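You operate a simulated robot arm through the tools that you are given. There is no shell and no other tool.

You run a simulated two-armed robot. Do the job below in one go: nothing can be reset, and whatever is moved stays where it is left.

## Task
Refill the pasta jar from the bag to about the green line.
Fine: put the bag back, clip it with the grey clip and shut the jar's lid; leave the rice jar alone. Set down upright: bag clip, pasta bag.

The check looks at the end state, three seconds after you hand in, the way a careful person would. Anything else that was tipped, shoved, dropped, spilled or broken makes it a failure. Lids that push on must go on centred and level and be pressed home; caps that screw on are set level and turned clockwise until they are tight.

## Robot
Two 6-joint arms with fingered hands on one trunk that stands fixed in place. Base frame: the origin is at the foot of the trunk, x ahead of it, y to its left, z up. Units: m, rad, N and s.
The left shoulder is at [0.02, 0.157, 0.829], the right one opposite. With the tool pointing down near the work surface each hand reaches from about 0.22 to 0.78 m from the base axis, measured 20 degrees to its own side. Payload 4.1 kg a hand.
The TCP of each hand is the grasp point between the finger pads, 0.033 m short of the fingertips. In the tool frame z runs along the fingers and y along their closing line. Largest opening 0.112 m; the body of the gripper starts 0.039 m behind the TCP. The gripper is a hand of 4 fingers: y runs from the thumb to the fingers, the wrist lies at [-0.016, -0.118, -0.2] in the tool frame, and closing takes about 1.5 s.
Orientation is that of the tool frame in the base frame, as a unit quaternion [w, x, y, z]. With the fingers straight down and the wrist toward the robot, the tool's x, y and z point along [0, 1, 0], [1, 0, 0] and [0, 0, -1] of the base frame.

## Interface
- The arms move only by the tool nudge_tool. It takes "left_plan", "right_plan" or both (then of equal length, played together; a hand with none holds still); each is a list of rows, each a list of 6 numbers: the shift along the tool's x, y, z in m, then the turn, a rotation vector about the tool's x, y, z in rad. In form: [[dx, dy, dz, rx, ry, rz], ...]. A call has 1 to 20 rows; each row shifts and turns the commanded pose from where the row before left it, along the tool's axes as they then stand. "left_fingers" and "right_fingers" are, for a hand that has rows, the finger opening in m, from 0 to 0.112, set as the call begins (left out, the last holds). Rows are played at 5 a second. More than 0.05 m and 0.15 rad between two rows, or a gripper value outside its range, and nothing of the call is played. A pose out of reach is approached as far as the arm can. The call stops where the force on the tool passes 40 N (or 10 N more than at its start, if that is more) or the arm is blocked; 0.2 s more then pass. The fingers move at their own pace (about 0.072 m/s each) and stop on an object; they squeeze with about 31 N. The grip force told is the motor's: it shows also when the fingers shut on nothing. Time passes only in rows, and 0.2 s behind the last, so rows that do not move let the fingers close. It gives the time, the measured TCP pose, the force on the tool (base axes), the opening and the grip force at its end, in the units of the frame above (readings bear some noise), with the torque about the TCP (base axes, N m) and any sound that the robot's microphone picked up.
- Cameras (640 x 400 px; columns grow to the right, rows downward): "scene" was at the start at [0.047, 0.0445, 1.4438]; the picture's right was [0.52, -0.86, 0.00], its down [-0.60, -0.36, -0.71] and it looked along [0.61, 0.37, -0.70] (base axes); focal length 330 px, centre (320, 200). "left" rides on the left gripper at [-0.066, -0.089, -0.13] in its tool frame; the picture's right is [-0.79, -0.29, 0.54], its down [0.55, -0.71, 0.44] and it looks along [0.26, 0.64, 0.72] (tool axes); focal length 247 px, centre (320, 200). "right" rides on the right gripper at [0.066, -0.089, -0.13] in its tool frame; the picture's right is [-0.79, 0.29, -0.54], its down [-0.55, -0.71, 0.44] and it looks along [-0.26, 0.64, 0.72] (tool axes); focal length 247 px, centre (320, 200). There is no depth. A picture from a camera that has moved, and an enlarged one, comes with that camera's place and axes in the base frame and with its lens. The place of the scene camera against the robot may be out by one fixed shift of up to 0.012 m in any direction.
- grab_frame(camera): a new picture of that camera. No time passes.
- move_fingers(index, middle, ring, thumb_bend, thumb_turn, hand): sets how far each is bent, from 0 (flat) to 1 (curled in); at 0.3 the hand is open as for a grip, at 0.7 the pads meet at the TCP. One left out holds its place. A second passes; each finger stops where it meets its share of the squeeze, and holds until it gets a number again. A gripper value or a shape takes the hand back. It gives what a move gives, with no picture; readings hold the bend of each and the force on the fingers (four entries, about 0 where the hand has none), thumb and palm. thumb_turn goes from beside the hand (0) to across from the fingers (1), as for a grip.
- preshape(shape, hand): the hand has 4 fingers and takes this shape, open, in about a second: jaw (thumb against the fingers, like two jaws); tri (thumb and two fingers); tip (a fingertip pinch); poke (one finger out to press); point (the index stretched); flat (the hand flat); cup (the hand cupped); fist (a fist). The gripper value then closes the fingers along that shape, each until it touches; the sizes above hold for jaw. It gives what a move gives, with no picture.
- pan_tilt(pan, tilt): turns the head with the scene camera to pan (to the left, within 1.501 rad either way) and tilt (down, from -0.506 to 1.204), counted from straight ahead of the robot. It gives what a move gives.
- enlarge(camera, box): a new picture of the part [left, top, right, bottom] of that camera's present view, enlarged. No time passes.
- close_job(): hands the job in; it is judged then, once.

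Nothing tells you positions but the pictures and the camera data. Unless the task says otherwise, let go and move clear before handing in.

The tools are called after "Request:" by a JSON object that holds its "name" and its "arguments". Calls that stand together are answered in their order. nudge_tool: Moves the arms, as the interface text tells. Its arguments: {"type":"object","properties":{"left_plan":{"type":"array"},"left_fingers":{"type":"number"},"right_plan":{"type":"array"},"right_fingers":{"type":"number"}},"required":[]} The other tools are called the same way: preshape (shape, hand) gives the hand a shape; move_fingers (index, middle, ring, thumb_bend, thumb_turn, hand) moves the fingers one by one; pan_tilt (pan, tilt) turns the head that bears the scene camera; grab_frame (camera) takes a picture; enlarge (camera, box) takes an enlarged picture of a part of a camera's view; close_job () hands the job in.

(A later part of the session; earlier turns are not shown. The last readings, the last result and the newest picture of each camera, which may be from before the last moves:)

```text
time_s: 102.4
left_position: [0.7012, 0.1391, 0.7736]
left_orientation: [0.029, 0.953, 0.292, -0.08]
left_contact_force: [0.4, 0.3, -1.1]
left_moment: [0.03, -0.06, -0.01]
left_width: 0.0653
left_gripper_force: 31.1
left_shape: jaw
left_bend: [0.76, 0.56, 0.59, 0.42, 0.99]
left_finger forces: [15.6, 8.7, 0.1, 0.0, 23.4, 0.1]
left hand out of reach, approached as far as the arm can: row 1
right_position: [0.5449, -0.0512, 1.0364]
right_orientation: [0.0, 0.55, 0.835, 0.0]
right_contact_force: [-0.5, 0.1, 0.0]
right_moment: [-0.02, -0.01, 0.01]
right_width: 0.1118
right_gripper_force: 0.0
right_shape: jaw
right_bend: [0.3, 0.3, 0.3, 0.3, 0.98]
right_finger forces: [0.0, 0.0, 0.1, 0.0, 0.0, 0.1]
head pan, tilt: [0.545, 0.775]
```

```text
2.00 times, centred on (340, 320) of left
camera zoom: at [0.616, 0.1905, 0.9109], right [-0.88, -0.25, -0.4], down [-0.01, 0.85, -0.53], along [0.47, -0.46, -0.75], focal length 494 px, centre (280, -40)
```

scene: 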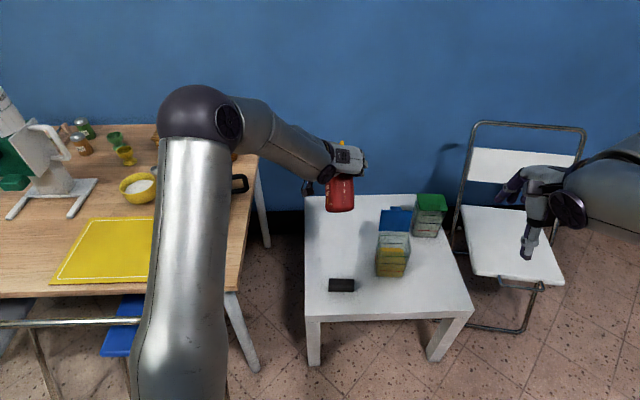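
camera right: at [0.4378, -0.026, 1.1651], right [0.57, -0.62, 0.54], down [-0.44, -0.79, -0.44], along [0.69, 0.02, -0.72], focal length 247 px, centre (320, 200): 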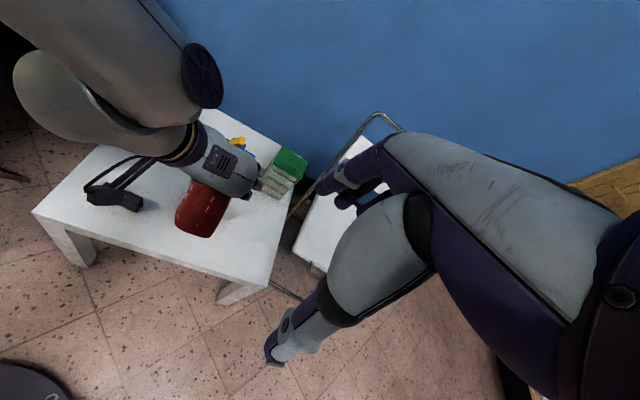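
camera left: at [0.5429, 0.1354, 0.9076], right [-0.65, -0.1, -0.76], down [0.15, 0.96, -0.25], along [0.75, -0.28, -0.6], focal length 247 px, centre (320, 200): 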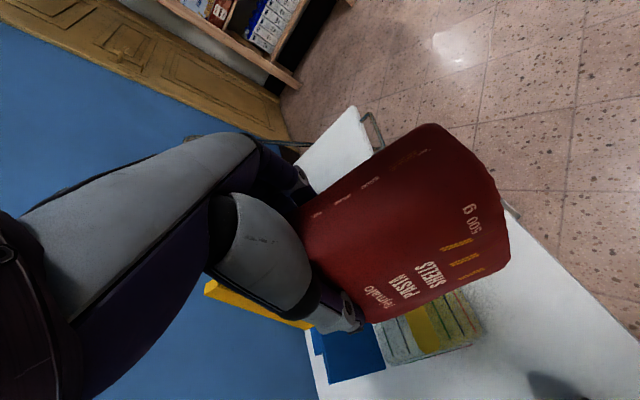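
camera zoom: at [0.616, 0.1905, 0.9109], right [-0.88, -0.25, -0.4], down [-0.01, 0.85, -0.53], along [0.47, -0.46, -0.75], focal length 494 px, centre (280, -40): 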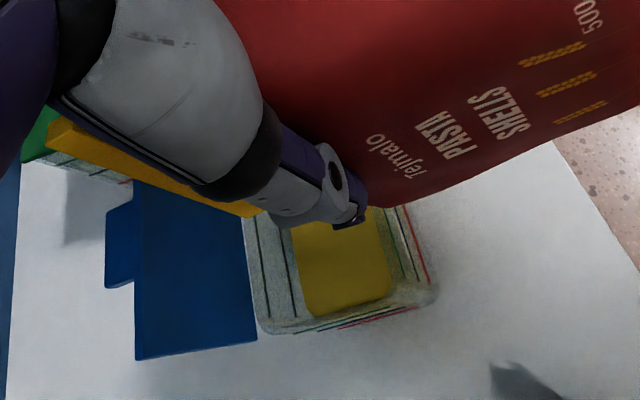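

The pasta level in the jar has begun to rise slightly at about 100° tilt. I'll hold still for a second and look.

Request:
{"name": "nudge_tool", "arguments": {"left_plan": [[0, 0, 0, 0, 0, 0], [0, 0, 0, 0, 0, 0], [0, 0, 0, 0, 0, 0]]}}

Request:
{"name": "enlarge", "arguments": {"camera": "scene", "box": [370, 200, 430, 280]}}

Request:
{"name": "enlarge", "arguments": {"camera": "left", "box": [220, 280, 480, 400]}}

```text
time_s: 103.2
left_position: [0.7014, 0.1405, 0.7729]
left_orientation: [0.028, 0.953, 0.291, -0.081]
left_contact_force: [0.2, 0.2, -1.4]
left_moment: [0.05, -0.11, 0.01]
left_width: 0.0656
left_gripper_force: 31.1
left_shape: jaw
left_bend: [0.76, 0.56, 0.59, 0.42, 0.99]
left_finger forces: [15.6, 8.6, 0.0, 0.0, 23.5, 0.0]
right_position: [0.5443, -0.0508, 1.0358]
right_orientation: [0.0, 0.551, 0.835, 0.0]
right_contact_force: [0.0, -0.5, 0.3]
right_moment: [-0.04, -0.03, -0.05]
right_width: 0.1118
right_gripper_force: 0.0
right_shape: jaw
right_bend: [0.3, 0.3, 0.3, 0.3, 0.98]
right_finger forces: [0.1, 0.0, 0.0, 0.1, 0.0, 0.0]
head pan, tilt: [0.545, 0.775]
```

```text
5.00 times, centred on (400, 240) of scene
camera zoom: at [0.047, 0.0445, 1.4438], right [0.52, -0.86, 0.0], down [-0.6, -0.36, -0.71], along [0.61, 0.37, -0.7], focal length 1649 px, centre (-80, 0)
```

zoom: 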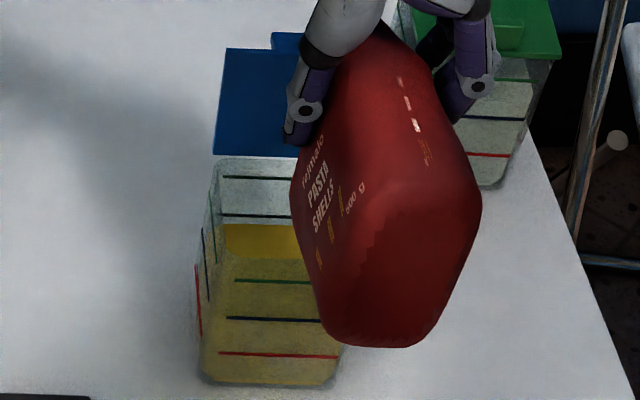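

```text
2.46 times, centred on (350, 340) of left
camera zoom: at [0.616, 0.1906, 0.9107], right [-0.88, -0.25, -0.4], down [-0.01, 0.85, -0.53], along [0.47, -0.46, -0.75], focal length 608 px, centre (246, -145)
```

zoom: 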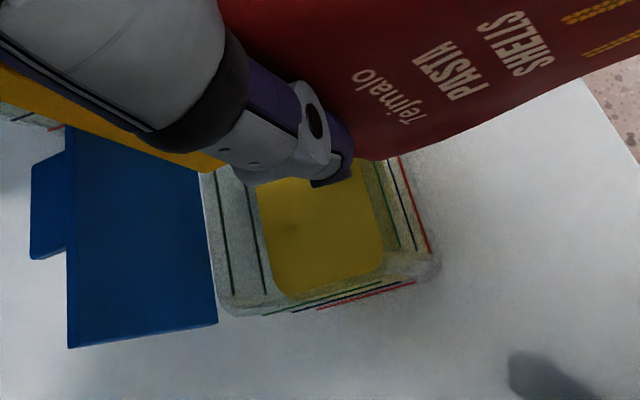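

The level is rising steadily (about a quarter line-gap below the middle line now). The flow goes straight into the jar, so I'll hold this pose for 2 s and check again.

Request:
{"name": "nudge_tool", "arguments": {"left_plan": [[0, 0, 0, 0, 0, 0], [0, 0, 0, 0, 0, 0], [0, 0, 0, 0, 0, 0], [0, 0, 0, 0, 0, 0], [0, 0, 0, 0, 0, 0], [0, 0, 0, 0, 0, 0], [0, 0, 0, 0, 0, 0], [0, 0, 0, 0, 0, 0], [0, 0, 0, 0, 0, 0]]}}

Request:
{"name": "enlarge", "arguments": {"camera": "scene", "box": [370, 200, 430, 280]}}

Request:
{"name": "enlarge", "arguments": {"camera": "left", "box": [220, 280, 480, 400]}}

```text
time_s: 105.2
left_position: [0.7011, 0.1407, 0.7719]
left_orientation: [0.029, 0.953, 0.291, -0.081]
left_contact_force: [-0.5, 0.5, -1.8]
left_moment: [0.02, -0.07, 0.0]
left_width: 0.0655
left_gripper_force: 30.6
left_shape: jaw
left_bend: [0.76, 0.56, 0.59, 0.42, 0.99]
left_finger forces: [15.6, 8.7, 0.0, 0.0, 23.4, 0.0]
right_position: [0.545, -0.0512, 1.0353]
right_orientation: [0.0, 0.552, 0.834, 0.0]
right_contact_force: [-0.1, -0.2, -0.5]
right_moment: [0.01, 0.0, 0.0]
right_width: 0.1118
right_gripper_force: 0.0
right_shape: jaw
right_bend: [0.3, 0.3, 0.3, 0.3, 0.98]
right_finger forces: [0.0, 0.0, 0.0, 0.0, 0.0, 0.0]
head pan, tilt: [0.545, 0.775]
```

```text
5.00 times, centred on (400, 240) of scene
camera zoom: at [0.047, 0.0445, 1.4438], right [0.52, -0.86, 0.0], down [-0.6, -0.36, -0.71], along [0.61, 0.37, -0.7], focal length 1649 px, centre (-80, 0)
```

zoom: 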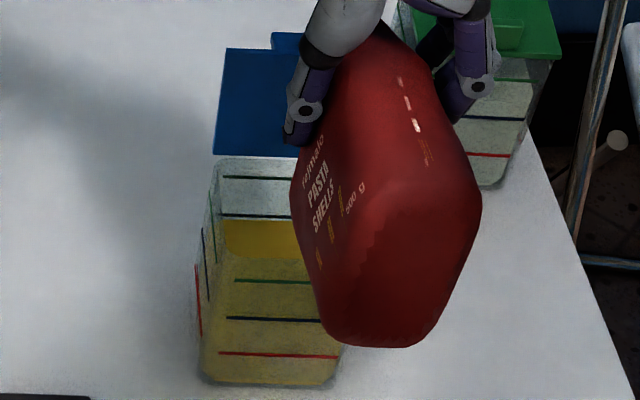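

```text
2.46 times, centred on (350, 340) of left
camera zoom: at [0.616, 0.1906, 0.9107], right [-0.88, -0.25, -0.4], down [-0.01, 0.85, -0.53], along [0.47, -0.46, -0.75], focal length 608 px, centre (246, -145)
```

zoom: 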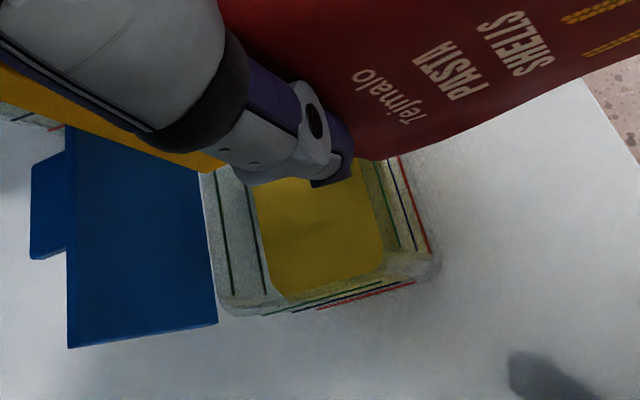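

The flow has slowed a lot at this tilt. I'll wait 3 more seconds to see whether it has stopped or keeps trickling.

Request:
{"name": "nudge_tool", "arguments": {"left_plan": [[0, 0, 0, 0, 0, 0], [0, 0, 0, 0, 0, 0], [0, 0, 0, 0, 0, 0], [0, 0, 0, 0, 0, 0], [0, 0, 0, 0, 0, 0], [0, 0, 0, 0, 0, 0], [0, 0, 0, 0, 0, 0], [0, 0, 0, 0, 0, 0], [0, 0, 0, 0, 0, 0], [0, 0, 0, 0, 0, 0], [0, 0, 0, 0, 0, 0], [0, 0, 0, 0, 0, 0], [0, 0, 0, 0, 0, 0], [0, 0, 0, 0, 0, 0]]}}

Request:
{"name": "enlarge", "arguments": {"camera": "scene", "box": [370, 200, 430, 280]}}

```text
time_s: 108.2
left_position: [0.7019, 0.1396, 0.7724]
left_orientation: [0.029, 0.953, 0.292, -0.081]
left_contact_force: [0.5, 0.7, -1.7]
left_moment: [0.01, -0.08, -0.02]
left_width: 0.0657
left_gripper_force: 30.3
left_shape: jaw
left_bend: [0.76, 0.56, 0.59, 0.42, 0.99]
left_finger forces: [15.6, 8.5, 0.1, 0.0, 23.5, 0.0]
right_position: [0.5463, -0.051, 1.0349]
right_orientation: [-0.001, 0.551, 0.834, 0.0]
right_contact_force: [-0.2, -0.3, 0.5]
right_moment: [-0.01, -0.03, -0.01]
right_width: 0.1117
right_gripper_force: 0.0
right_shape: jaw
right_bend: [0.3, 0.3, 0.3, 0.3, 0.98]
right_finger forces: [0.0, 0.0, 0.1, 0.1, 0.0, 0.0]
head pan, tilt: [0.545, 0.775]
```

```text
5.00 times, centred on (400, 240) of scene
camera zoom: at [0.047, 0.0445, 1.4438], right [0.52, -0.86, 0.0], down [-0.6, -0.36, -0.71], along [0.61, 0.37, -0.7], focal length 1649 px, centre (-80, 0)
```

zoom: 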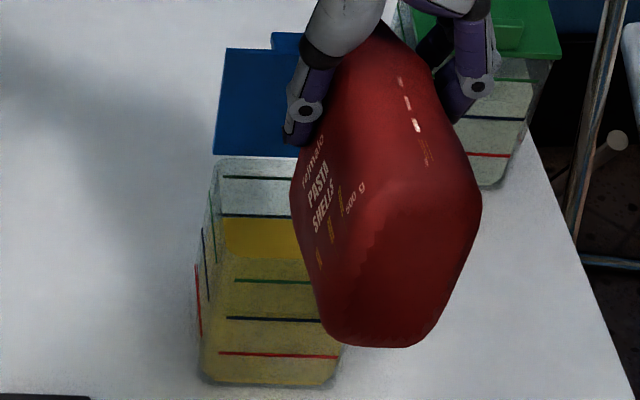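

It has nearly stopped, just under the middle line, so more tilt is needed than the arm can reach in this heading. I'll bring the bag back to about 88°, then turn the heading left so the arm can tip further from the jar's right side.

Request:
{"name": "nudge_tool", "arguments": {"left_plan": [[-0.006, 0, -0.008, 0, 0.07, 0], [-0.006, 0, -0.008, 0, 0.07, 0], [-0.006, 0, -0.008, 0, 0.06, 0]]}}

Request:
{"name": "nudge_tool", "arguments": {"left_plan": [[0.0038, 0.007, 0, 0, 0, -0.122], [0.003, 0.0074, 0, 0, 0, -0.122]]}}

Request:
{"name": "enlarge", "arguments": {"camera": "scene", "box": [340, 160, 460, 290]}}

```text
time_s: 109.0
left_position: [0.6883, 0.1307, 0.7997]
left_orientation: [-0.001, 0.956, 0.292, 0.014]
left_contact_force: [0.0, 0.3, -1.4]
left_moment: [0.01, -0.05, -0.01]
left_width: 0.0657
left_gripper_force: 31.0
left_shape: jaw
left_bend: [0.76, 0.56, 0.59, 0.42, 0.99]
left_finger forces: [15.6, 8.5, 0.1, 0.1, 23.3, 0.0]
right_position: [0.5459, -0.0521, 1.0371]
right_orientation: [0.0, 0.551, 0.835, 0.0]
right_contact_force: [-0.1, -0.2, 0.3]
right_moment: [-0.01, 0.01, -0.01]
right_width: 0.1116
right_gripper_force: 0.1
right_shape: jaw
right_bend: [0.3, 0.3, 0.3, 0.3, 0.98]
right_finger forces: [0.0, 0.0, 0.0, 0.1, 0.1, 0.0]
head pan, tilt: [0.545, 0.775]
```

```text
time_s: 109.6
left_position: [0.7014, 0.1249, 0.7992]
left_orientation: [0.001, 0.913, 0.407, 0.015]
left_contact_force: [-0.4, 0.4, -1.9]
left_moment: [0.0, -0.04, 0.02]
left_width: 0.0654
left_gripper_force: 31.5
left_shape: jaw
left_bend: [0.76, 0.56, 0.59, 0.42, 0.99]
left_finger forces: [15.6, 8.4, 0.0, 0.1, 23.3, 0.1]
right_position: [0.5457, -0.0509, 1.0357]
right_orientation: [0.0, 0.551, 0.835, 0.0]
right_contact_force: [0.2, 0.2, 0.2]
right_moment: [0.02, -0.01, -0.02]
right_width: 0.1115
right_gripper_force: 0.1
right_shape: jaw
right_bend: [0.3, 0.3, 0.3, 0.3, 0.98]
right_finger forces: [0.0, 0.0, 0.0, 0.1, 0.0, 0.1]
head pan, tilt: [0.545, 0.775]
```

```text
3.08 times, centred on (400, 225) of scene
camera zoom: at [0.047, 0.0446, 1.4438], right [0.52, -0.86, 0.0], down [-0.6, -0.36, -0.71], along [0.61, 0.37, -0.7], focal length 1015 px, centre (74, 123)
```

zoom: 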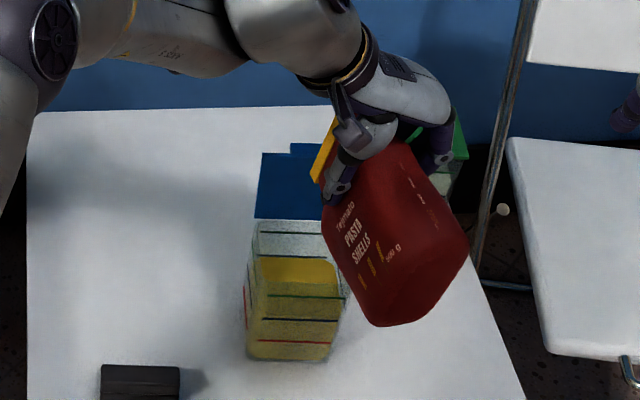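

The pouring corner is exactly above the jar centre as computed, and the level is now at the middle line. Continuing the turn.

Request:
{"name": "nudge_tool", "arguments": {"left_plan": [[0.002, 0.0077, 0, 0, 0, -0.122]]}}

Request:
{"name": "nudge_tool", "arguments": {"left_plan": [[0.001, 0.0079, 0, 0, 0, -0.122]]}}

Request:
{"name": "nudge_tool", "arguments": {"left_plan": [[0, 0.008, 0, 0, 0, -0.122]]}}

Request:
{"name": "enlarge", "arguments": {"camera": "scene", "box": [320, 130, 460, 290]}}

```text
time_s: 110.0
left_position: [0.7088, 0.1207, 0.7988]
left_orientation: [0.007, 0.887, 0.461, 0.015]
left_contact_force: [-0.4, 0.2, -1.4]
left_moment: [0.06, -0.03, 0.03]
left_width: 0.0657
left_gripper_force: 31.1
left_shape: jaw
left_bend: [0.76, 0.56, 0.59, 0.42, 0.99]
left_finger forces: [15.7, 8.4, 0.0, 0.1, 23.5, 0.0]
right_position: [0.5464, -0.0506, 1.0357]
right_orientation: [0.0, 0.551, 0.834, 0.001]
right_contact_force: [0.2, 0.2, 0.1]
right_moment: [0.0, -0.02, -0.01]
right_width: 0.1117
right_gripper_force: 0.1
right_shape: jaw
right_bend: [0.3, 0.3, 0.3, 0.3, 0.98]
right_finger forces: [0.0, 0.0, 0.0, 0.0, 0.1, 0.1]
head pan, tilt: [0.545, 0.775]
```

```text
time_s: 110.4
left_position: [0.704, 0.1244, 0.7918]
left_orientation: [0.015, 0.859, 0.512, 0.017]
left_contact_force: [-0.3, -0.1, -1.8]
left_moment: [0.07, -0.03, 0.0]
left_width: 0.0653
left_gripper_force: 31.2
left_shape: jaw
left_bend: [0.76, 0.56, 0.59, 0.42, 0.99]
left_finger forces: [15.6, 8.5, 0.0, 0.0, 23.4, 0.0]
left hand out of reach, approached as far as the arm can: row 1
right_position: [0.5448, -0.0519, 1.0359]
right_orientation: [0.0, 0.551, 0.835, 0.0]
right_contact_force: [-0.1, 0.0, 0.7]
right_moment: [-0.03, 0.0, -0.02]
right_width: 0.1119
right_gripper_force: 0.0
right_shape: jaw
right_bend: [0.3, 0.3, 0.3, 0.3, 0.98]
right_finger forces: [0.0, 0.0, 0.0, 0.0, 0.0, 0.1]
head pan, tilt: [0.545, 0.775]
```

```text
time_s: 110.8
left_position: [0.6938, 0.1473, 0.8014]
left_orientation: [0.025, 0.828, 0.56, 0.016]
left_contact_force: [-0.1, -0.2, -2.0]
left_moment: [0.05, -0.05, -0.01]
left_width: 0.0656
left_gripper_force: 31.2
left_shape: jaw
left_bend: [0.76, 0.56, 0.59, 0.42, 0.99]
left_finger forces: [15.6, 8.4, 0.0, 0.0, 23.4, 0.1]
left hand out of reach, approached as far as the arm can: row 1
right_position: [0.5448, -0.0523, 1.0354]
right_orientation: [-0.001, 0.551, 0.834, 0.0]
right_contact_force: [0.9, 0.0, 0.4]
right_moment: [0.0, 0.04, 0.01]
right_width: 0.1119
right_gripper_force: 0.0
right_shape: jaw
right_bend: [0.3, 0.3, 0.3, 0.3, 0.98]
right_finger forces: [0.1, 0.0, 0.1, 0.0, 0.0, 0.0]
head pan, tilt: [0.545, 0.775]
```

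```text
2.50 times, centred on (390, 210) of scene
camera zoom: at [0.0476, 0.0443, 1.4437], right [0.52, -0.86, 0.0], down [-0.6, -0.36, -0.71], along [0.61, 0.37, -0.7], focal length 825 px, centre (145, 175)
```

zoom: 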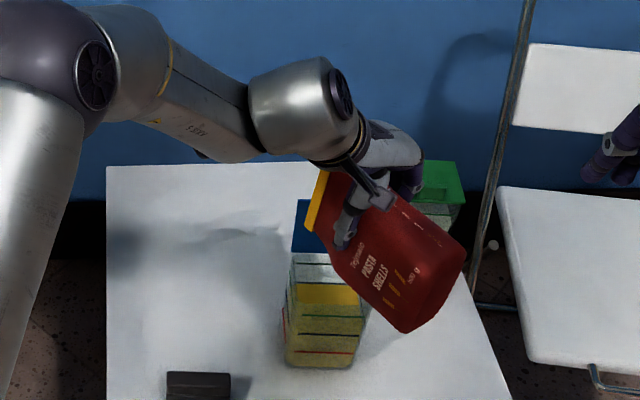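

The turn crossed the awkward heading with a small drift; the bag is intact and nothing poured. I'll bring the corner back over the jar.

Request:
{"name": "nudge_tool", "arguments": {"left_plan": [[-0.0063, 0.0152, 0, 0.03, 0, 0], [-0.0063, 0.0152, 0, 0.03, 0, 0], [-0.0063, 0.0152, 0, 0, 0, 0]]}}

Request:
{"name": "enlarge", "arguments": {"camera": "scene", "box": [320, 130, 460, 290]}}

```text
time_s: 111.6
left_position: [0.696, 0.1386, 0.7874]
left_orientation: [0.024, 0.83, 0.557, 0.01]
left_contact_force: [-0.1, -1.2, -2.1]
left_moment: [0.11, -0.05, -0.01]
left_width: 0.0656
left_gripper_force: 30.4
left_shape: jaw
left_bend: [0.76, 0.56, 0.59, 0.43, 0.99]
left_finger forces: [15.7, 8.5, 0.0, 0.1, 23.7, 0.0]
left hand out of reach, approached as far as the arm can: row 1, 2, 3
right_position: [0.5446, -0.0516, 1.0368]
right_orientation: [-0.001, 0.551, 0.834, 0.0]
right_contact_force: [0.1, 0.4, 0.2]
right_moment: [0.05, 0.0, -0.04]
right_width: 0.1117
right_gripper_force: 0.0
right_shape: jaw
right_bend: [0.3, 0.3, 0.3, 0.3, 0.98]
right_finger forces: [0.0, 0.1, 0.1, 0.0, 0.0, 0.1]
head pan, tilt: [0.545, 0.775]
```

```text
2.50 times, centred on (390, 210) of scene
camera zoom: at [0.0468, 0.0441, 1.4438], right [0.52, -0.86, 0.0], down [-0.6, -0.36, -0.71], along [0.61, 0.37, -0.7], focal length 825 px, centre (145, 175)
```

zoom: 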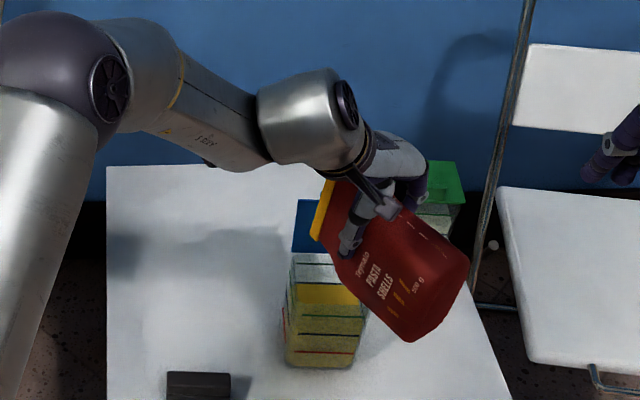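

Still at the edge of the band; I'll turn a bit further left to get clear of it.

Request:
{"name": "nudge_tool", "arguments": {"left_plan": [[0, 0, -0.005, 0, 0, -0.13], [0, 0, -0.005, 0, 0, -0.13]]}}

Request:
{"name": "enlarge", "arguments": {"camera": "scene", "box": [320, 130, 460, 290]}}

```text
time_s: 112.2
left_position: [0.6838, 0.1515, 0.8344]
left_orientation: [0.048, 0.763, 0.645, -0.007]
left_contact_force: [-0.7, 0.3, -2.3]
left_moment: [0.05, -0.01, -0.03]
left_width: 0.0655
left_gripper_force: 31.6
left_shape: jaw
left_bend: [0.76, 0.56, 0.59, 0.43, 0.99]
left_finger forces: [15.5, 8.4, 0.1, 0.0, 23.1, 0.1]
left hand out of reach, approached as far as the arm can: row 1
right_position: [0.5456, -0.0518, 1.0346]
right_orientation: [0.0, 0.552, 0.834, -0.001]
right_contact_force: [0.7, 0.1, -0.2]
right_moment: [-0.07, 0.05, 0.03]
right_width: 0.1115
right_gripper_force: 0.1
right_shape: jaw
right_bend: [0.3, 0.3, 0.3, 0.3, 0.98]
right_finger forces: [0.1, 0.1, 0.0, 0.1, 0.1, 0.0]
head pan, tilt: [0.545, 0.775]
```

```text
2.50 times, centred on (390, 210) of scene
camera zoom: at [0.0476, 0.0448, 1.4437], right [0.52, -0.86, 0.0], down [-0.6, -0.36, -0.71], along [0.61, 0.37, -0.7], focal length 825 px, centre (145, 175)
```

zoom: 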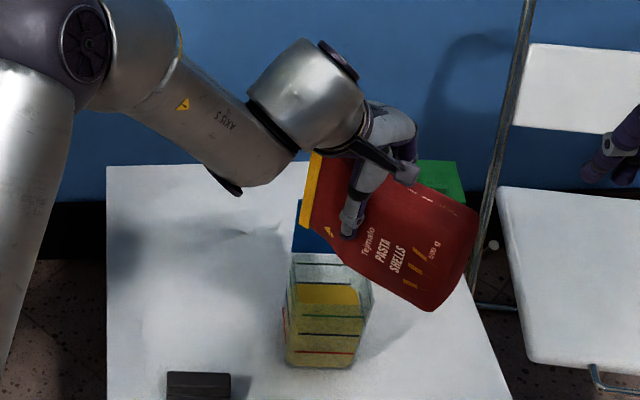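

Clear of the band now (heading about 80°). I'll move the corner over the jar and lower.

Request:
{"name": "nudge_tool", "arguments": {"left_plan": [[-0.0068, 0.0185, 0.004, 0, 0, 0], [-0.0068, 0.0185, 0.004, 0, 0, 0], [-0.0068, 0.0185, 0.004, 0, 0, 0]]}}

Request:
{"name": "enlarge", "arguments": {"camera": "scene", "box": [320, 130, 460, 290]}}

Request:
{"name": "grab_frame", "arguments": {"camera": "left"}}

```text
time_s: 113.0
left_position: [0.7363, 0.1202, 0.8281]
left_orientation: [0.049, 0.763, 0.645, -0.007]
left_contact_force: [-0.4, -0.3, -1.5]
left_moment: [0.04, 0.0, 0.02]
left_width: 0.0651
left_gripper_force: 31.5
left_shape: jaw
left_bend: [0.76, 0.56, 0.59, 0.43, 0.99]
left_finger forces: [15.5, 8.5, 0.0, 0.1, 22.9, 0.0]
right_position: [0.5455, -0.05, 1.036]
right_orientation: [0.0, 0.552, 0.834, -0.001]
right_contact_force: [-0.4, 0.9, 0.3]
right_moment: [-0.01, 0.03, -0.02]
right_width: 0.1117
right_gripper_force: 0.0
right_shape: jaw
right_bend: [0.3, 0.3, 0.3, 0.3, 0.98]
right_finger forces: [0.0, 0.0, 0.0, 0.1, 0.1, 0.0]
head pan, tilt: [0.545, 0.775]
```

```text
2.50 times, centred on (390, 210) of scene
camera zoom: at [0.0469, 0.0448, 1.4437], right [0.52, -0.86, 0.0], down [-0.6, -0.36, -0.71], along [0.61, 0.37, -0.7], focal length 825 px, centre (145, 175)
```

zoom: 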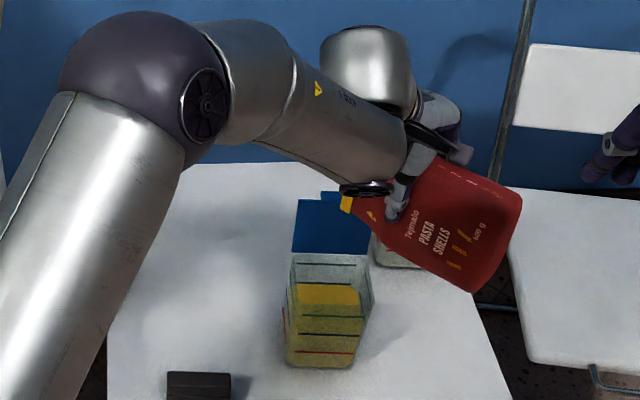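

```text
taken
camera left: at [0.6302, 0.0807, 0.9566], right [-0.39, -0.78, -0.5], down [-0.58, 0.62, -0.52], along [0.71, 0.09, -0.69], focal length 247 px, centre (320, 200)
```

left: 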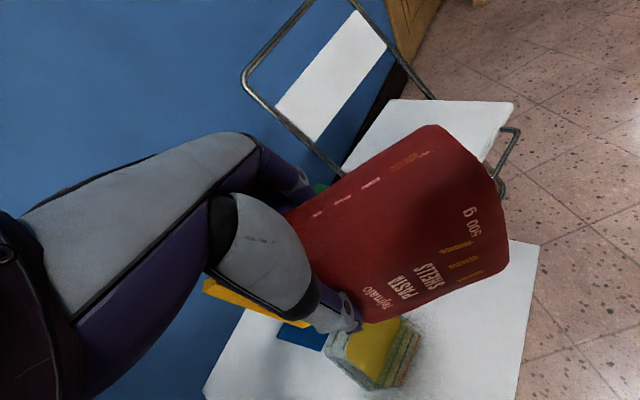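

This posture moves freely, and the scene camera now sees the whole jar. The corner is above the jar, 12 cm over the rim. I'll lower 5 cm.

Request:
{"name": "nudge_tool", "arguments": {"left_plan": [[0.0018, -0.0016, 0.0249, 0, 0, 0]]}}

Request:
{"name": "nudge_tool", "arguments": {"left_plan": [[0.0018, -0.0016, 0.0249, 0, 0, 0]]}}

Request:
{"name": "enlarge", "arguments": {"camera": "scene", "box": [320, 150, 460, 290]}}

```text
time_s: 113.4
left_position: [0.7361, 0.12, 0.8032]
left_orientation: [0.049, 0.763, 0.645, -0.007]
left_contact_force: [0.3, 0.3, -1.2]
left_moment: [0.07, -0.03, -0.01]
left_width: 0.0654
left_gripper_force: 30.7
left_shape: jaw
left_bend: [0.76, 0.56, 0.59, 0.43, 0.99]
left_finger forces: [15.3, 8.3, 0.0, 0.0, 23.0, 0.0]
right_position: [0.545, -0.0514, 1.0354]
right_orientation: [0.0, 0.551, 0.834, 0.0]
right_contact_force: [0.4, 0.3, 0.6]
right_moment: [0.0, 0.02, 0.0]
right_width: 0.1118
right_gripper_force: 0.1
right_shape: jaw
right_bend: [0.3, 0.3, 0.3, 0.3, 0.98]
right_finger forces: [0.0, 0.0, 0.1, 0.0, 0.0, 0.0]
head pan, tilt: [0.545, 0.775]
```

```text
time_s: 113.8
left_position: [0.736, 0.1211, 0.7766]
left_orientation: [0.05, 0.762, 0.645, -0.007]
left_contact_force: [0.0, -1.2, -1.8]
left_moment: [0.08, -0.07, 0.02]
left_width: 0.0656
left_gripper_force: 30.8
left_shape: jaw
left_bend: [0.76, 0.56, 0.59, 0.43, 0.99]
left_finger forces: [15.4, 8.3, 0.1, 0.0, 23.0, 0.1]
right_position: [0.545, -0.0517, 1.0351]
right_orientation: [0.0, 0.551, 0.834, 0.0]
right_contact_force: [0.7, -0.4, -1.1]
right_moment: [0.0, 0.01, -0.01]
right_width: 0.1116
right_gripper_force: 0.1
right_shape: jaw
right_bend: [0.3, 0.3, 0.3, 0.3, 0.98]
right_finger forces: [0.0, 0.0, 0.1, 0.1, 0.0, 0.0]
head pan, tilt: [0.545, 0.775]
```

```text
2.86 times, centred on (390, 220) of scene
camera zoom: at [0.0469, 0.0444, 1.4438], right [0.52, -0.86, 0.0], down [-0.6, -0.36, -0.71], along [0.61, 0.37, -0.7], focal length 942 px, centre (120, 143)
```

zoom: 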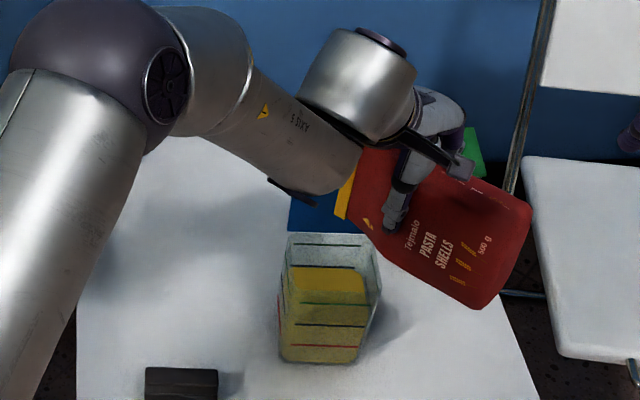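

The corner tip is about 7 cm above the rim and centred. Now I'll tip further, in small steps.

Request:
{"name": "nudge_tool", "arguments": {"left_plan": [[0.0065, 0, 0, 0, -0.07, 0], [0.0065, 0, 0, 0, -0.07, 0]]}}

Request:
{"name": "enlarge", "arguments": {"camera": "scene", "box": [350, 190, 430, 290]}}

```text
time_s: 114.4
left_position: [0.7367, 0.1327, 0.7751]
left_orientation: [0.096, 0.76, 0.639, -0.06]
left_contact_force: [-1.2, -0.3, -1.9]
left_moment: [0.08, -0.03, 0.02]
left_width: 0.0654
left_gripper_force: 31.1
left_shape: jaw
left_bend: [0.76, 0.56, 0.59, 0.43, 0.99]
left_finger forces: [15.4, 8.5, 0.1, 0.1, 23.1, 0.0]
right_position: [0.5444, -0.0511, 1.0352]
right_orientation: [0.0, 0.551, 0.834, 0.0]
right_contact_force: [0.2, 0.0, 0.4]
right_moment: [0.01, 0.01, 0.01]
right_width: 0.1118
right_gripper_force: 0.1
right_shape: jaw
right_bend: [0.3, 0.3, 0.3, 0.3, 0.98]
right_finger forces: [0.0, 0.0, 0.0, 0.1, 0.1, 0.1]
head pan, tilt: [0.545, 0.775]
```

```text
4.00 times, centred on (390, 240) of scene
camera zoom: at [0.047, 0.0444, 1.4438], right [0.52, -0.86, 0.0], down [-0.6, -0.36, -0.71], along [0.61, 0.37, -0.7], focal length 1319 px, centre (40, 40)
```

zoom: 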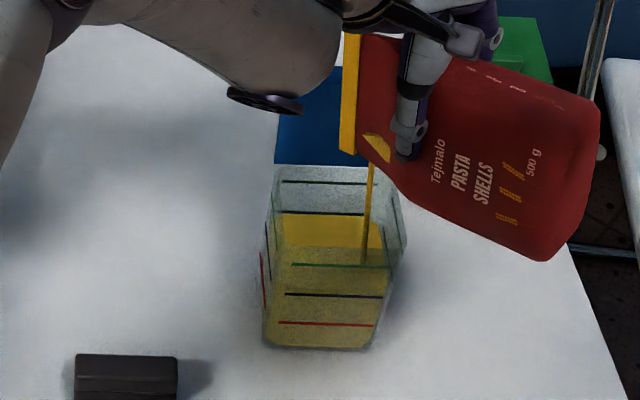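

Now I can see a thin stream of pasta falling from a spout near the bag's corner into the right part of the jar. I'll shift the bag 2 cm left to centre the stream, and hold.

Request:
{"name": "nudge_tool", "arguments": {"left_plan": [[0.0146, -0.013, -0.0041, 0, 0, 0], [0, 0, 0, 0, 0, 0], [0, 0, 0, 0, 0, 0], [0, 0, 0, 0, 0, 0]]}}

Request:
{"name": "enlarge", "arguments": {"camera": "scene", "box": [350, 190, 430, 290]}}

Request:
{"name": "grab_frame", "arguments": {"camera": "left"}}

```text
time_s: 115.4
left_position: [0.7275, 0.1511, 0.7757]
left_orientation: [0.094, 0.76, 0.64, -0.061]
left_contact_force: [-0.3, 0.0, -1.2]
left_moment: [0.07, -0.03, -0.01]
left_width: 0.0655
left_gripper_force: 31.2
left_shape: jaw
left_bend: [0.76, 0.56, 0.59, 0.43, 0.99]
left_finger forces: [15.4, 8.4, 0.1, 0.0, 23.1, 0.1]
right_position: [0.5449, -0.0517, 1.036]
right_orientation: [0.0, 0.551, 0.834, -0.001]
right_contact_force: [0.3, -0.2, 0.9]
right_moment: [0.03, -0.03, -0.02]
right_width: 0.1116
right_gripper_force: 0.1
right_shape: jaw
right_bend: [0.3, 0.3, 0.3, 0.3, 0.98]
right_finger forces: [0.0, 0.0, 0.1, 0.0, 0.0, 0.0]
head pan, tilt: [0.545, 0.775]
```

```text
4.00 times, centred on (390, 240) of scene
camera zoom: at [0.047, 0.0445, 1.4438], right [0.52, -0.86, 0.0], down [-0.6, -0.36, -0.71], along [0.61, 0.37, -0.7], focal length 1319 px, centre (40, 40)
```

zoom: 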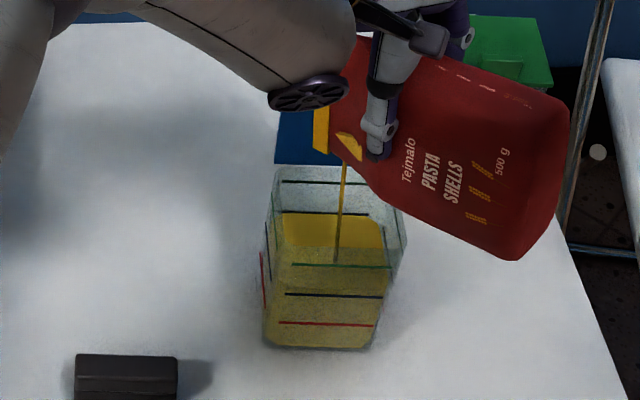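

```text
taken
camera left: at [0.6245, 0.1303, 0.9106], right [-0.4, -0.83, -0.38], down [-0.59, 0.55, -0.59], along [0.7, -0.02, -0.72], focal length 247 px, centre (320, 200)
```

left: 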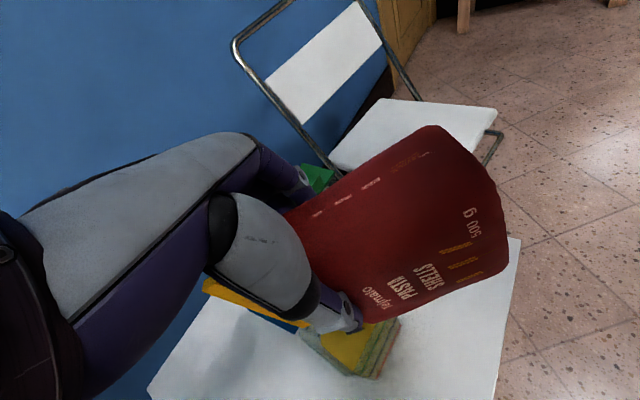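

The stream is centred in the jar. It's thin, so I'll tip a bit more to speed it up.

Request:
{"name": "nudge_tool", "arguments": {"left_plan": [[0.0065, 0, 0.001, 0, -0.07, 0], [0.0065, 0, 0.001, 0, -0.07, 0], [0, 0, 0, 0, 0, 0]]}}

Request:
{"name": "enlarge", "arguments": {"camera": "scene", "box": [350, 190, 430, 290]}}

```text
time_s: 116.2
left_position: [0.7395, 0.1552, 0.7811]
left_orientation: [0.13, 0.756, 0.637, -0.079]
left_contact_force: [0.7, 0.4, -1.7]
left_moment: [0.09, -0.01, 0.02]
left_width: 0.0653
left_gripper_force: 31.2
left_shape: jaw
left_bend: [0.76, 0.56, 0.59, 0.43, 0.99]
left_finger forces: [15.2, 8.2, 0.0, 0.0, 22.9, 0.1]
left hand out of reach, approached as far as the arm can: row 1, 2
right_position: [0.544, -0.0514, 1.0349]
right_orientation: [0.0, 0.552, 0.834, 0.0]
right_contact_force: [-0.6, -0.2, 0.3]
right_moment: [0.05, -0.02, 0.02]
right_width: 0.1117
right_gripper_force: 0.0
right_shape: jaw
right_bend: [0.3, 0.3, 0.3, 0.3, 0.98]
right_finger forces: [0.0, 0.0, 0.0, 0.0, 0.0, 0.0]
head pan, tilt: [0.545, 0.775]
```

```text
4.00 times, centred on (390, 240) of scene
camera zoom: at [0.047, 0.0444, 1.4438], right [0.52, -0.86, 0.0], down [-0.6, -0.36, -0.71], along [0.61, 0.37, -0.7], focal length 1319 px, centre (40, 40)
```

zoom: 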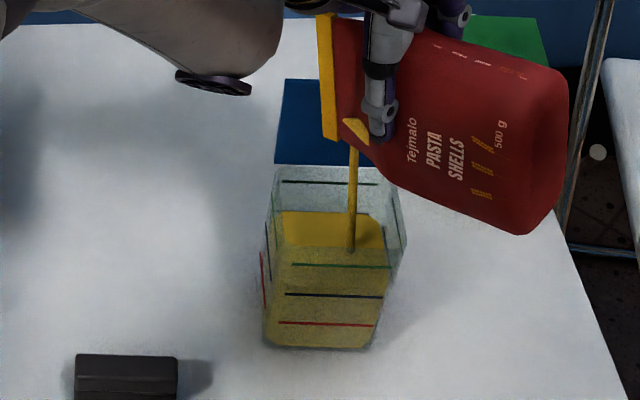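

The stream is thicker and lands inside the jar. I'll hold for 2 s and check the level.

Request:
{"name": "nudge_tool", "arguments": {"left_plan": [[0, 0, 0, 0, 0, 0], [0, 0, 0, 0, 0, 0], [0, 0, 0, 0, 0, 0], [0, 0, 0, 0, 0, 0], [0, 0, 0, 0, 0, 0], [0, 0, 0, 0, 0, 0], [0, 0, 0, 0, 0, 0], [0, 0, 0, 0, 0, 0], [0, 0, 0, 0, 0, 0]]}}

Request:
{"name": "enlarge", "arguments": {"camera": "scene", "box": [350, 190, 430, 290]}}

```text
time_s: 118.2
left_position: [0.7394, 0.1556, 0.7832]
left_orientation: [0.13, 0.755, 0.638, -0.078]
left_contact_force: [-0.6, 0.6, -1.6]
left_moment: [0.05, -0.04, 0.01]
left_width: 0.0653
left_gripper_force: 31.2
left_shape: jaw
left_bend: [0.76, 0.56, 0.59, 0.43, 0.99]
left_finger forces: [15.3, 8.2, 0.0, 0.0, 23.0, 0.1]
right_position: [0.5447, -0.0506, 1.036]
right_orientation: [0.0, 0.551, 0.834, 0.0]
right_contact_force: [-0.4, -1.2, 0.2]
right_moment: [-0.03, 0.03, 0.01]
right_width: 0.1119
right_gripper_force: 0.1
right_shape: jaw
right_bend: [0.3, 0.3, 0.3, 0.3, 0.98]
right_finger forces: [0.0, 0.0, 0.1, 0.0, 0.0, 0.0]
head pan, tilt: [0.545, 0.775]
```

```text
4.00 times, centred on (390, 240) of scene
camera zoom: at [0.047, 0.0445, 1.4438], right [0.52, -0.86, 0.0], down [-0.6, -0.36, -0.71], along [0.61, 0.37, -0.7], focal length 1319 px, centre (40, 40)
```

zoom: 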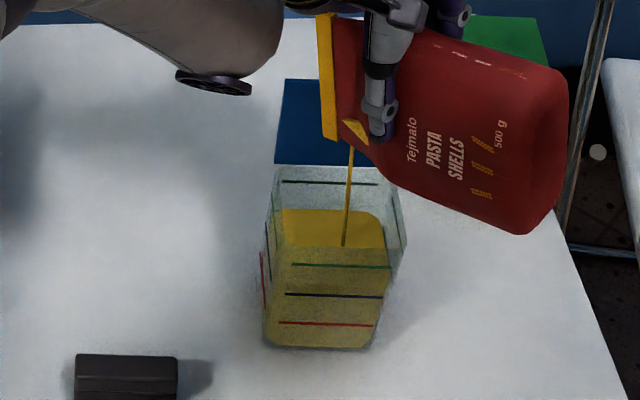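

It keeps pouring but thins out again; the level is a little above the middle line. To allow more tilt I'll turn the heading a bit further left in place.

Request:
{"name": "nudge_tool", "arguments": {"left_plan": [[0.0004, 0.0025, 0, -0.034, 0.0115, -0.1146]]}}

Request:
{"name": "enlarge", "arguments": {"camera": "scene", "box": [350, 190, 430, 290]}}

Request:
{"name": "nudge_tool", "arguments": {"left_plan": [[0.0004, 0.0025, 0, -0.034, 0.0115, -0.1146]]}}

Request:
{"name": "enlarge", "arguments": {"camera": "scene", "box": [350, 190, 430, 290]}}

```text
time_s: 118.6
left_position: [0.7491, 0.1571, 0.7886]
left_orientation: [0.136, 0.737, 0.659, -0.064]
left_contact_force: [-0.2, 0.0, -1.6]
left_moment: [0.02, 0.01, -0.02]
left_width: 0.0652
left_gripper_force: 30.7
left_shape: jaw
left_bend: [0.76, 0.56, 0.59, 0.43, 0.99]
left_finger forces: [15.3, 8.3, 0.1, 0.0, 22.9, 0.0]
left hand out of reach, approached as far as the arm can: row 1
right_position: [0.5449, -0.05, 1.036]
right_orientation: [0.0, 0.552, 0.834, 0.001]
right_contact_force: [0.0, 0.0, 0.4]
right_moment: [-0.06, 0.01, -0.01]
right_width: 0.1114
right_gripper_force: 0.0
right_shape: jaw
right_bend: [0.3, 0.3, 0.3, 0.3, 0.98]
right_finger forces: [0.0, 0.0, 0.0, 0.0, 0.0, 0.0]
head pan, tilt: [0.545, 0.775]
```

```text
4.00 times, centred on (390, 240) of scene
camera zoom: at [0.047, 0.0448, 1.4437], right [0.52, -0.86, 0.0], down [-0.6, -0.36, -0.71], along [0.61, 0.37, -0.7], focal length 1319 px, centre (40, 40)
```

zoom: 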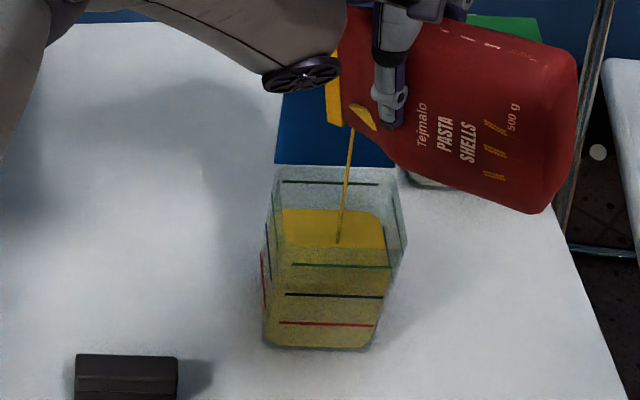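

```text
time_s: 119.0
left_position: [0.7499, 0.1608, 0.7904]
left_orientation: [0.137, 0.732, 0.665, -0.057]
left_contact_force: [0.5, 0.6, -1.2]
left_moment: [0.06, -0.02, 0.0]
left_width: 0.0655
left_gripper_force: 30.6
left_shape: jaw
left_bend: [0.76, 0.56, 0.59, 0.43, 0.99]
left_finger forces: [15.2, 8.3, 0.0, 0.0, 22.9, 0.1]
left hand out of reach, approached as far as the arm can: row 1
right_position: [0.5444, -0.0506, 1.0354]
right_orientation: [0.001, 0.552, 0.834, 0.0]
right_contact_force: [1.0, -0.9, -0.3]
right_moment: [-0.01, 0.0, 0.02]
right_width: 0.1116
right_gripper_force: 0.2
right_shape: jaw
right_bend: [0.3, 0.3, 0.3, 0.3, 0.98]
right_finger forces: [0.0, 0.0, 0.0, 0.1, 0.0, 0.0]
head pan, tilt: [0.545, 0.775]
```

```text
4.00 times, centred on (390, 240) of scene
camera zoom: at [0.047, 0.0444, 1.4438], right [0.52, -0.86, 0.0], down [-0.6, -0.36, -0.71], along [0.61, 0.37, -0.7], focal length 1319 px, centre (40, 40)
```

zoom: 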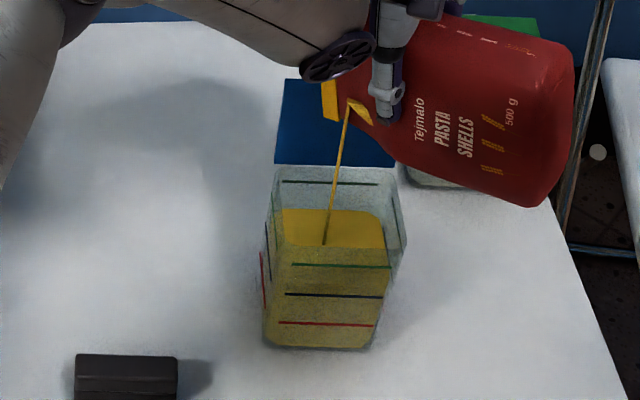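

The limit eases with height, and the stream falls straight, so I'll rise 3 cm and tip a bit more.

Request:
{"name": "nudge_tool", "arguments": {"left_plan": [[-0.0005, 0.0019, -0.0144, 0, 0, 0], [-0.0005, 0.0019, -0.0144, 0, -0.07, 0]]}}

Request:
{"name": "enlarge", "arguments": {"camera": "scene", "box": [350, 190, 430, 290]}}

```text
time_s: 119.6
left_position: [0.7519, 0.1673, 0.819]
left_orientation: [0.161, 0.73, 0.659, -0.084]
left_contact_force: [-0.6, 0.4, -1.6]
left_moment: [0.1, -0.03, 0.02]
left_width: 0.0653
left_gripper_force: 31.4
left_shape: jaw
left_bend: [0.76, 0.56, 0.59, 0.43, 0.99]
left_finger forces: [15.2, 8.2, 0.1, 0.0, 22.8, 0.0]
right_position: [0.5459, -0.0511, 1.0375]
right_orientation: [0.001, 0.552, 0.834, 0.001]
right_contact_force: [-0.4, -1.0, -0.2]
right_moment: [0.0, 0.0, 0.01]
right_width: 0.1119
right_gripper_force: 0.1
right_shape: jaw
right_bend: [0.3, 0.3, 0.3, 0.3, 0.98]
right_finger forces: [0.1, 0.0, 0.0, 0.1, 0.0, 0.0]
head pan, tilt: [0.545, 0.775]
```

```text
4.00 times, centred on (390, 240) of scene
camera zoom: at [0.0471, 0.0442, 1.4438], right [0.52, -0.86, 0.0], down [-0.6, -0.36, -0.71], along [0.61, 0.37, -0.7], focal length 1319 px, centre (40, 40)
```

zoom: 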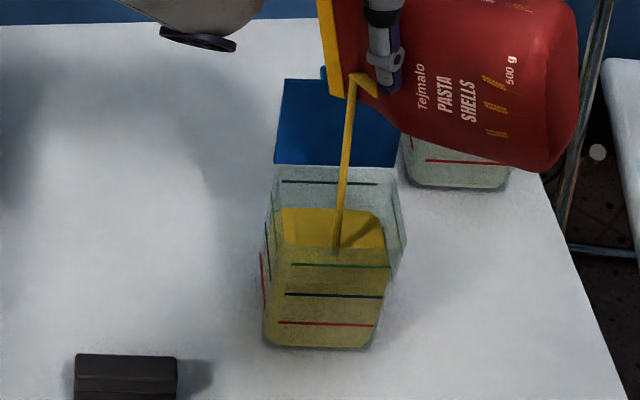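

A thicker stream, dead centre in the jar. Holding for about 1.5 s.

Request:
{"name": "nudge_tool", "arguments": {"left_plan": [[0, 0, 0, 0, 0, 0], [0, 0, 0, 0, 0, 0], [0, 0, 0, 0, 0, 0], [0, 0, 0, 0, 0, 0], [0, 0, 0, 0, 0, 0], [0, 0, 0, 0, 0, 0]]}}

Request:
{"name": "enlarge", "arguments": {"camera": "scene", "box": [350, 190, 430, 290]}}

```text
time_s: 121.0
left_position: [0.7514, 0.1676, 0.8194]
left_orientation: [0.162, 0.729, 0.66, -0.083]
left_contact_force: [0.8, 0.1, -0.3]
left_moment: [0.07, 0.0, 0.01]
left_width: 0.065
left_gripper_force: 31.0
left_shape: jaw
left_bend: [0.76, 0.56, 0.59, 0.43, 0.99]
left_finger forces: [15.2, 8.2, 0.1, 0.1, 22.8, 0.0]
right_position: [0.5463, -0.0514, 1.0358]
right_orientation: [0.0, 0.551, 0.834, 0.0]
right_contact_force: [0.2, 0.1, 0.4]
right_moment: [0.03, 0.0, -0.04]
right_width: 0.1119
right_gripper_force: 0.1
right_shape: jaw
right_bend: [0.3, 0.3, 0.3, 0.3, 0.98]
right_finger forces: [0.0, 0.0, 0.0, 0.0, 0.1, 0.0]
head pan, tilt: [0.545, 0.775]
```

```text
4.00 times, centred on (390, 240) of scene
camera zoom: at [0.047, 0.0445, 1.4438], right [0.52, -0.86, 0.0], down [-0.6, -0.36, -0.71], along [0.61, 0.37, -0.7], focal length 1319 px, centre (40, 40)
```

zoom: 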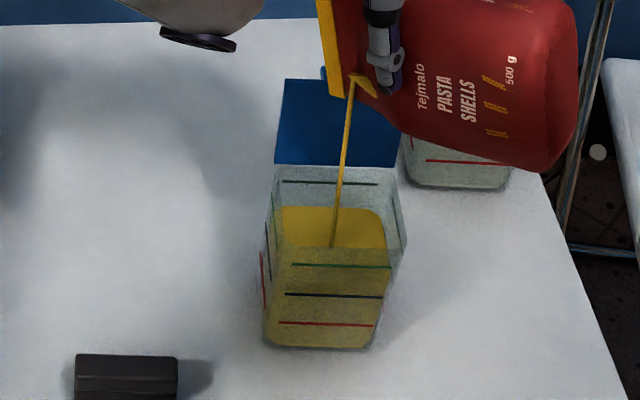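

The level is creeping up (about a quarter of the gap above the middle line). The spout is on the label face, so rolling that face slightly downward should help it drain. I'll try a small roll, keeping the stream centred.

Request:
{"name": "nudge_tool", "arguments": {"left_plan": [[0, -0.008, 0, -0.1, 0, 0]]}}

Request:
{"name": "enlarge", "arguments": {"camera": "scene", "box": [350, 190, 430, 290]}}

```text
time_s: 121.4
left_position: [0.7523, 0.1699, 0.8232]
left_orientation: [0.182, 0.728, 0.658, -0.07]
left_contact_force: [-0.2, 0.3, -1.7]
left_moment: [0.0, -0.04, 0.0]
left_width: 0.0653
left_gripper_force: 31.5
left_shape: jaw
left_bend: [0.76, 0.56, 0.59, 0.43, 0.99]
left_finger forces: [15.2, 8.2, 0.0, 0.0, 22.7, 0.0]
left hand out of reach, approached as far as the arm can: row 1
right_position: [0.5451, -0.0512, 1.036]
right_orientation: [0.001, 0.551, 0.834, -0.001]
right_contact_force: [0.0, -0.6, 0.4]
right_moment: [-0.02, -0.03, -0.02]
right_width: 0.1116
right_gripper_force: 0.1
right_shape: jaw
right_bend: [0.3, 0.3, 0.3, 0.3, 0.98]
right_finger forces: [0.1, 0.0, 0.0, 0.0, 0.0, 0.0]
head pan, tilt: [0.545, 0.775]
```

```text
4.00 times, centred on (390, 240) of scene
camera zoom: at [0.0471, 0.0446, 1.4438], right [0.52, -0.86, 0.0], down [-0.6, -0.36, -0.71], along [0.61, 0.37, -0.7], focal length 1319 px, centre (40, 40)
```

zoom: 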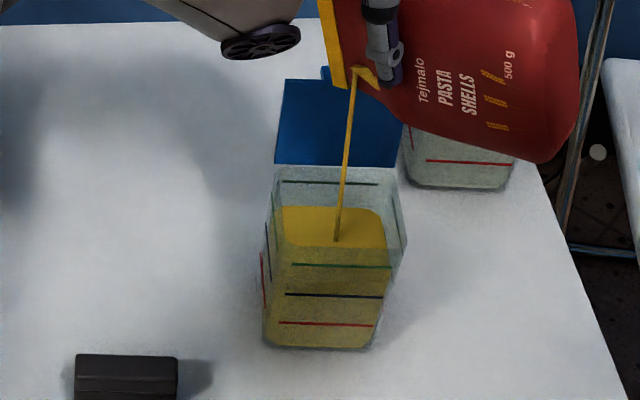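

Request:
{"name": "nudge_tool", "arguments": {"left_plan": [[-0.0051, 0.0026, -0.0139, 0, 0, 0], [0.0014, 0.0021, -0.0164, 0, -0.07, 0], [0, 0, 0, 0, 0, 0]]}}

Request:
{"name": "enlarge", "arguments": {"camera": "scene", "box": [350, 180, 430, 290]}}

```text
time_s: 122.2
left_position: [0.7536, 0.1758, 0.8548]
left_orientation: [0.206, 0.725, 0.651, -0.095]
left_contact_force: [-0.4, 0.1, -1.4]
left_moment: [0.05, -0.07, -0.01]
left_width: 0.065
left_gripper_force: 30.8
left_shape: jaw
left_bend: [0.76, 0.56, 0.59, 0.43, 0.99]
left_finger forces: [15.0, 8.2, 0.0, 0.1, 22.7, 0.0]
right_position: [0.5456, -0.0512, 1.0354]
right_orientation: [-0.001, 0.551, 0.835, -0.001]
right_contact_force: [0.1, 0.4, 0.4]
right_moment: [-0.03, 0.02, 0.04]
right_width: 0.1116
right_gripper_force: 0.1
right_shape: jaw
right_bend: [0.3, 0.3, 0.3, 0.3, 0.98]
right_finger forces: [0.1, 0.0, 0.0, 0.0, 0.0, 0.0]
head pan, tilt: [0.545, 0.775]
```

```text
3.64 times, centred on (390, 235) of scene
camera zoom: at [0.047, 0.0445, 1.4438], right [0.52, -0.86, 0.0], down [-0.6, -0.36, -0.71], along [0.61, 0.37, -0.7], focal length 1200 px, centre (66, 73)
```

zoom: 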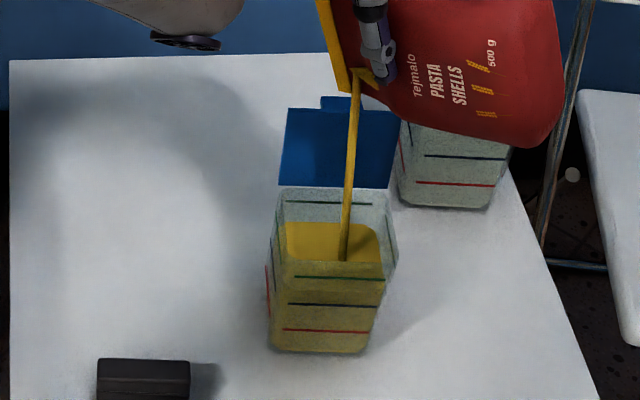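

Good, a strong stream in the centre. Continuing to tip with a slight rise.

Request:
{"name": "nudge_tool", "arguments": {"left_plan": [[0.0, 0.002, -0.012, 0, -0.06, 0], [0.004, 0, 0, 0, 0, 0], [0, 0, 0, 0, 0, 0], [0, 0, 0, 0, 0, 0]]}}

Request:
{"name": "enlarge", "arguments": {"camera": "scene", "box": [350, 180, 430, 290]}}

```text
time_s: 123.2
left_position: [0.7542, 0.1846, 0.8631]
left_orientation: [0.226, 0.721, 0.644, -0.117]
left_contact_force: [-1.2, 0.1, -0.8]
left_moment: [0.02, -0.01, -0.02]
left_width: 0.0647
left_gripper_force: 30.8
left_shape: jaw
left_bend: [0.76, 0.56, 0.59, 0.43, 0.99]
left_finger forces: [15.0, 8.2, 0.0, 0.0, 22.7, 0.0]
right_position: [0.5463, -0.0517, 1.0362]
right_orientation: [0.0, 0.552, 0.834, 0.0]
right_contact_force: [-0.5, 0.7, 0.5]
right_moment: [-0.01, -0.03, -0.01]
right_width: 0.1118
right_gripper_force: 0.1
right_shape: jaw
right_bend: [0.3, 0.3, 0.3, 0.3, 0.98]
right_finger forces: [0.1, 0.0, 0.0, 0.1, 0.0, 0.1]
head pan, tilt: [0.545, 0.775]
```

```text
3.64 times, centred on (390, 235) of scene
camera zoom: at [0.047, 0.0445, 1.4438], right [0.52, -0.86, 0.0], down [-0.6, -0.36, -0.71], along [0.61, 0.37, -0.7], focal length 1200 px, centre (66, 73)
```

zoom: 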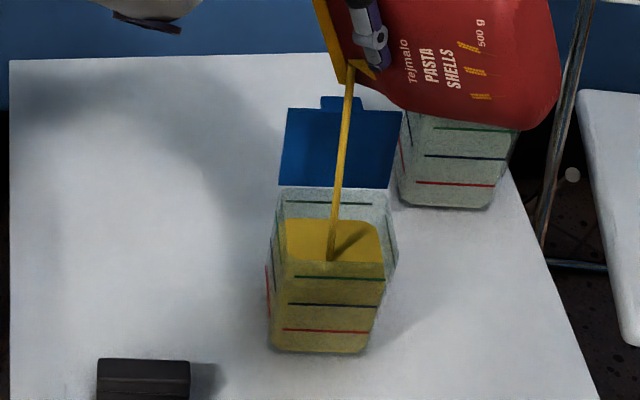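

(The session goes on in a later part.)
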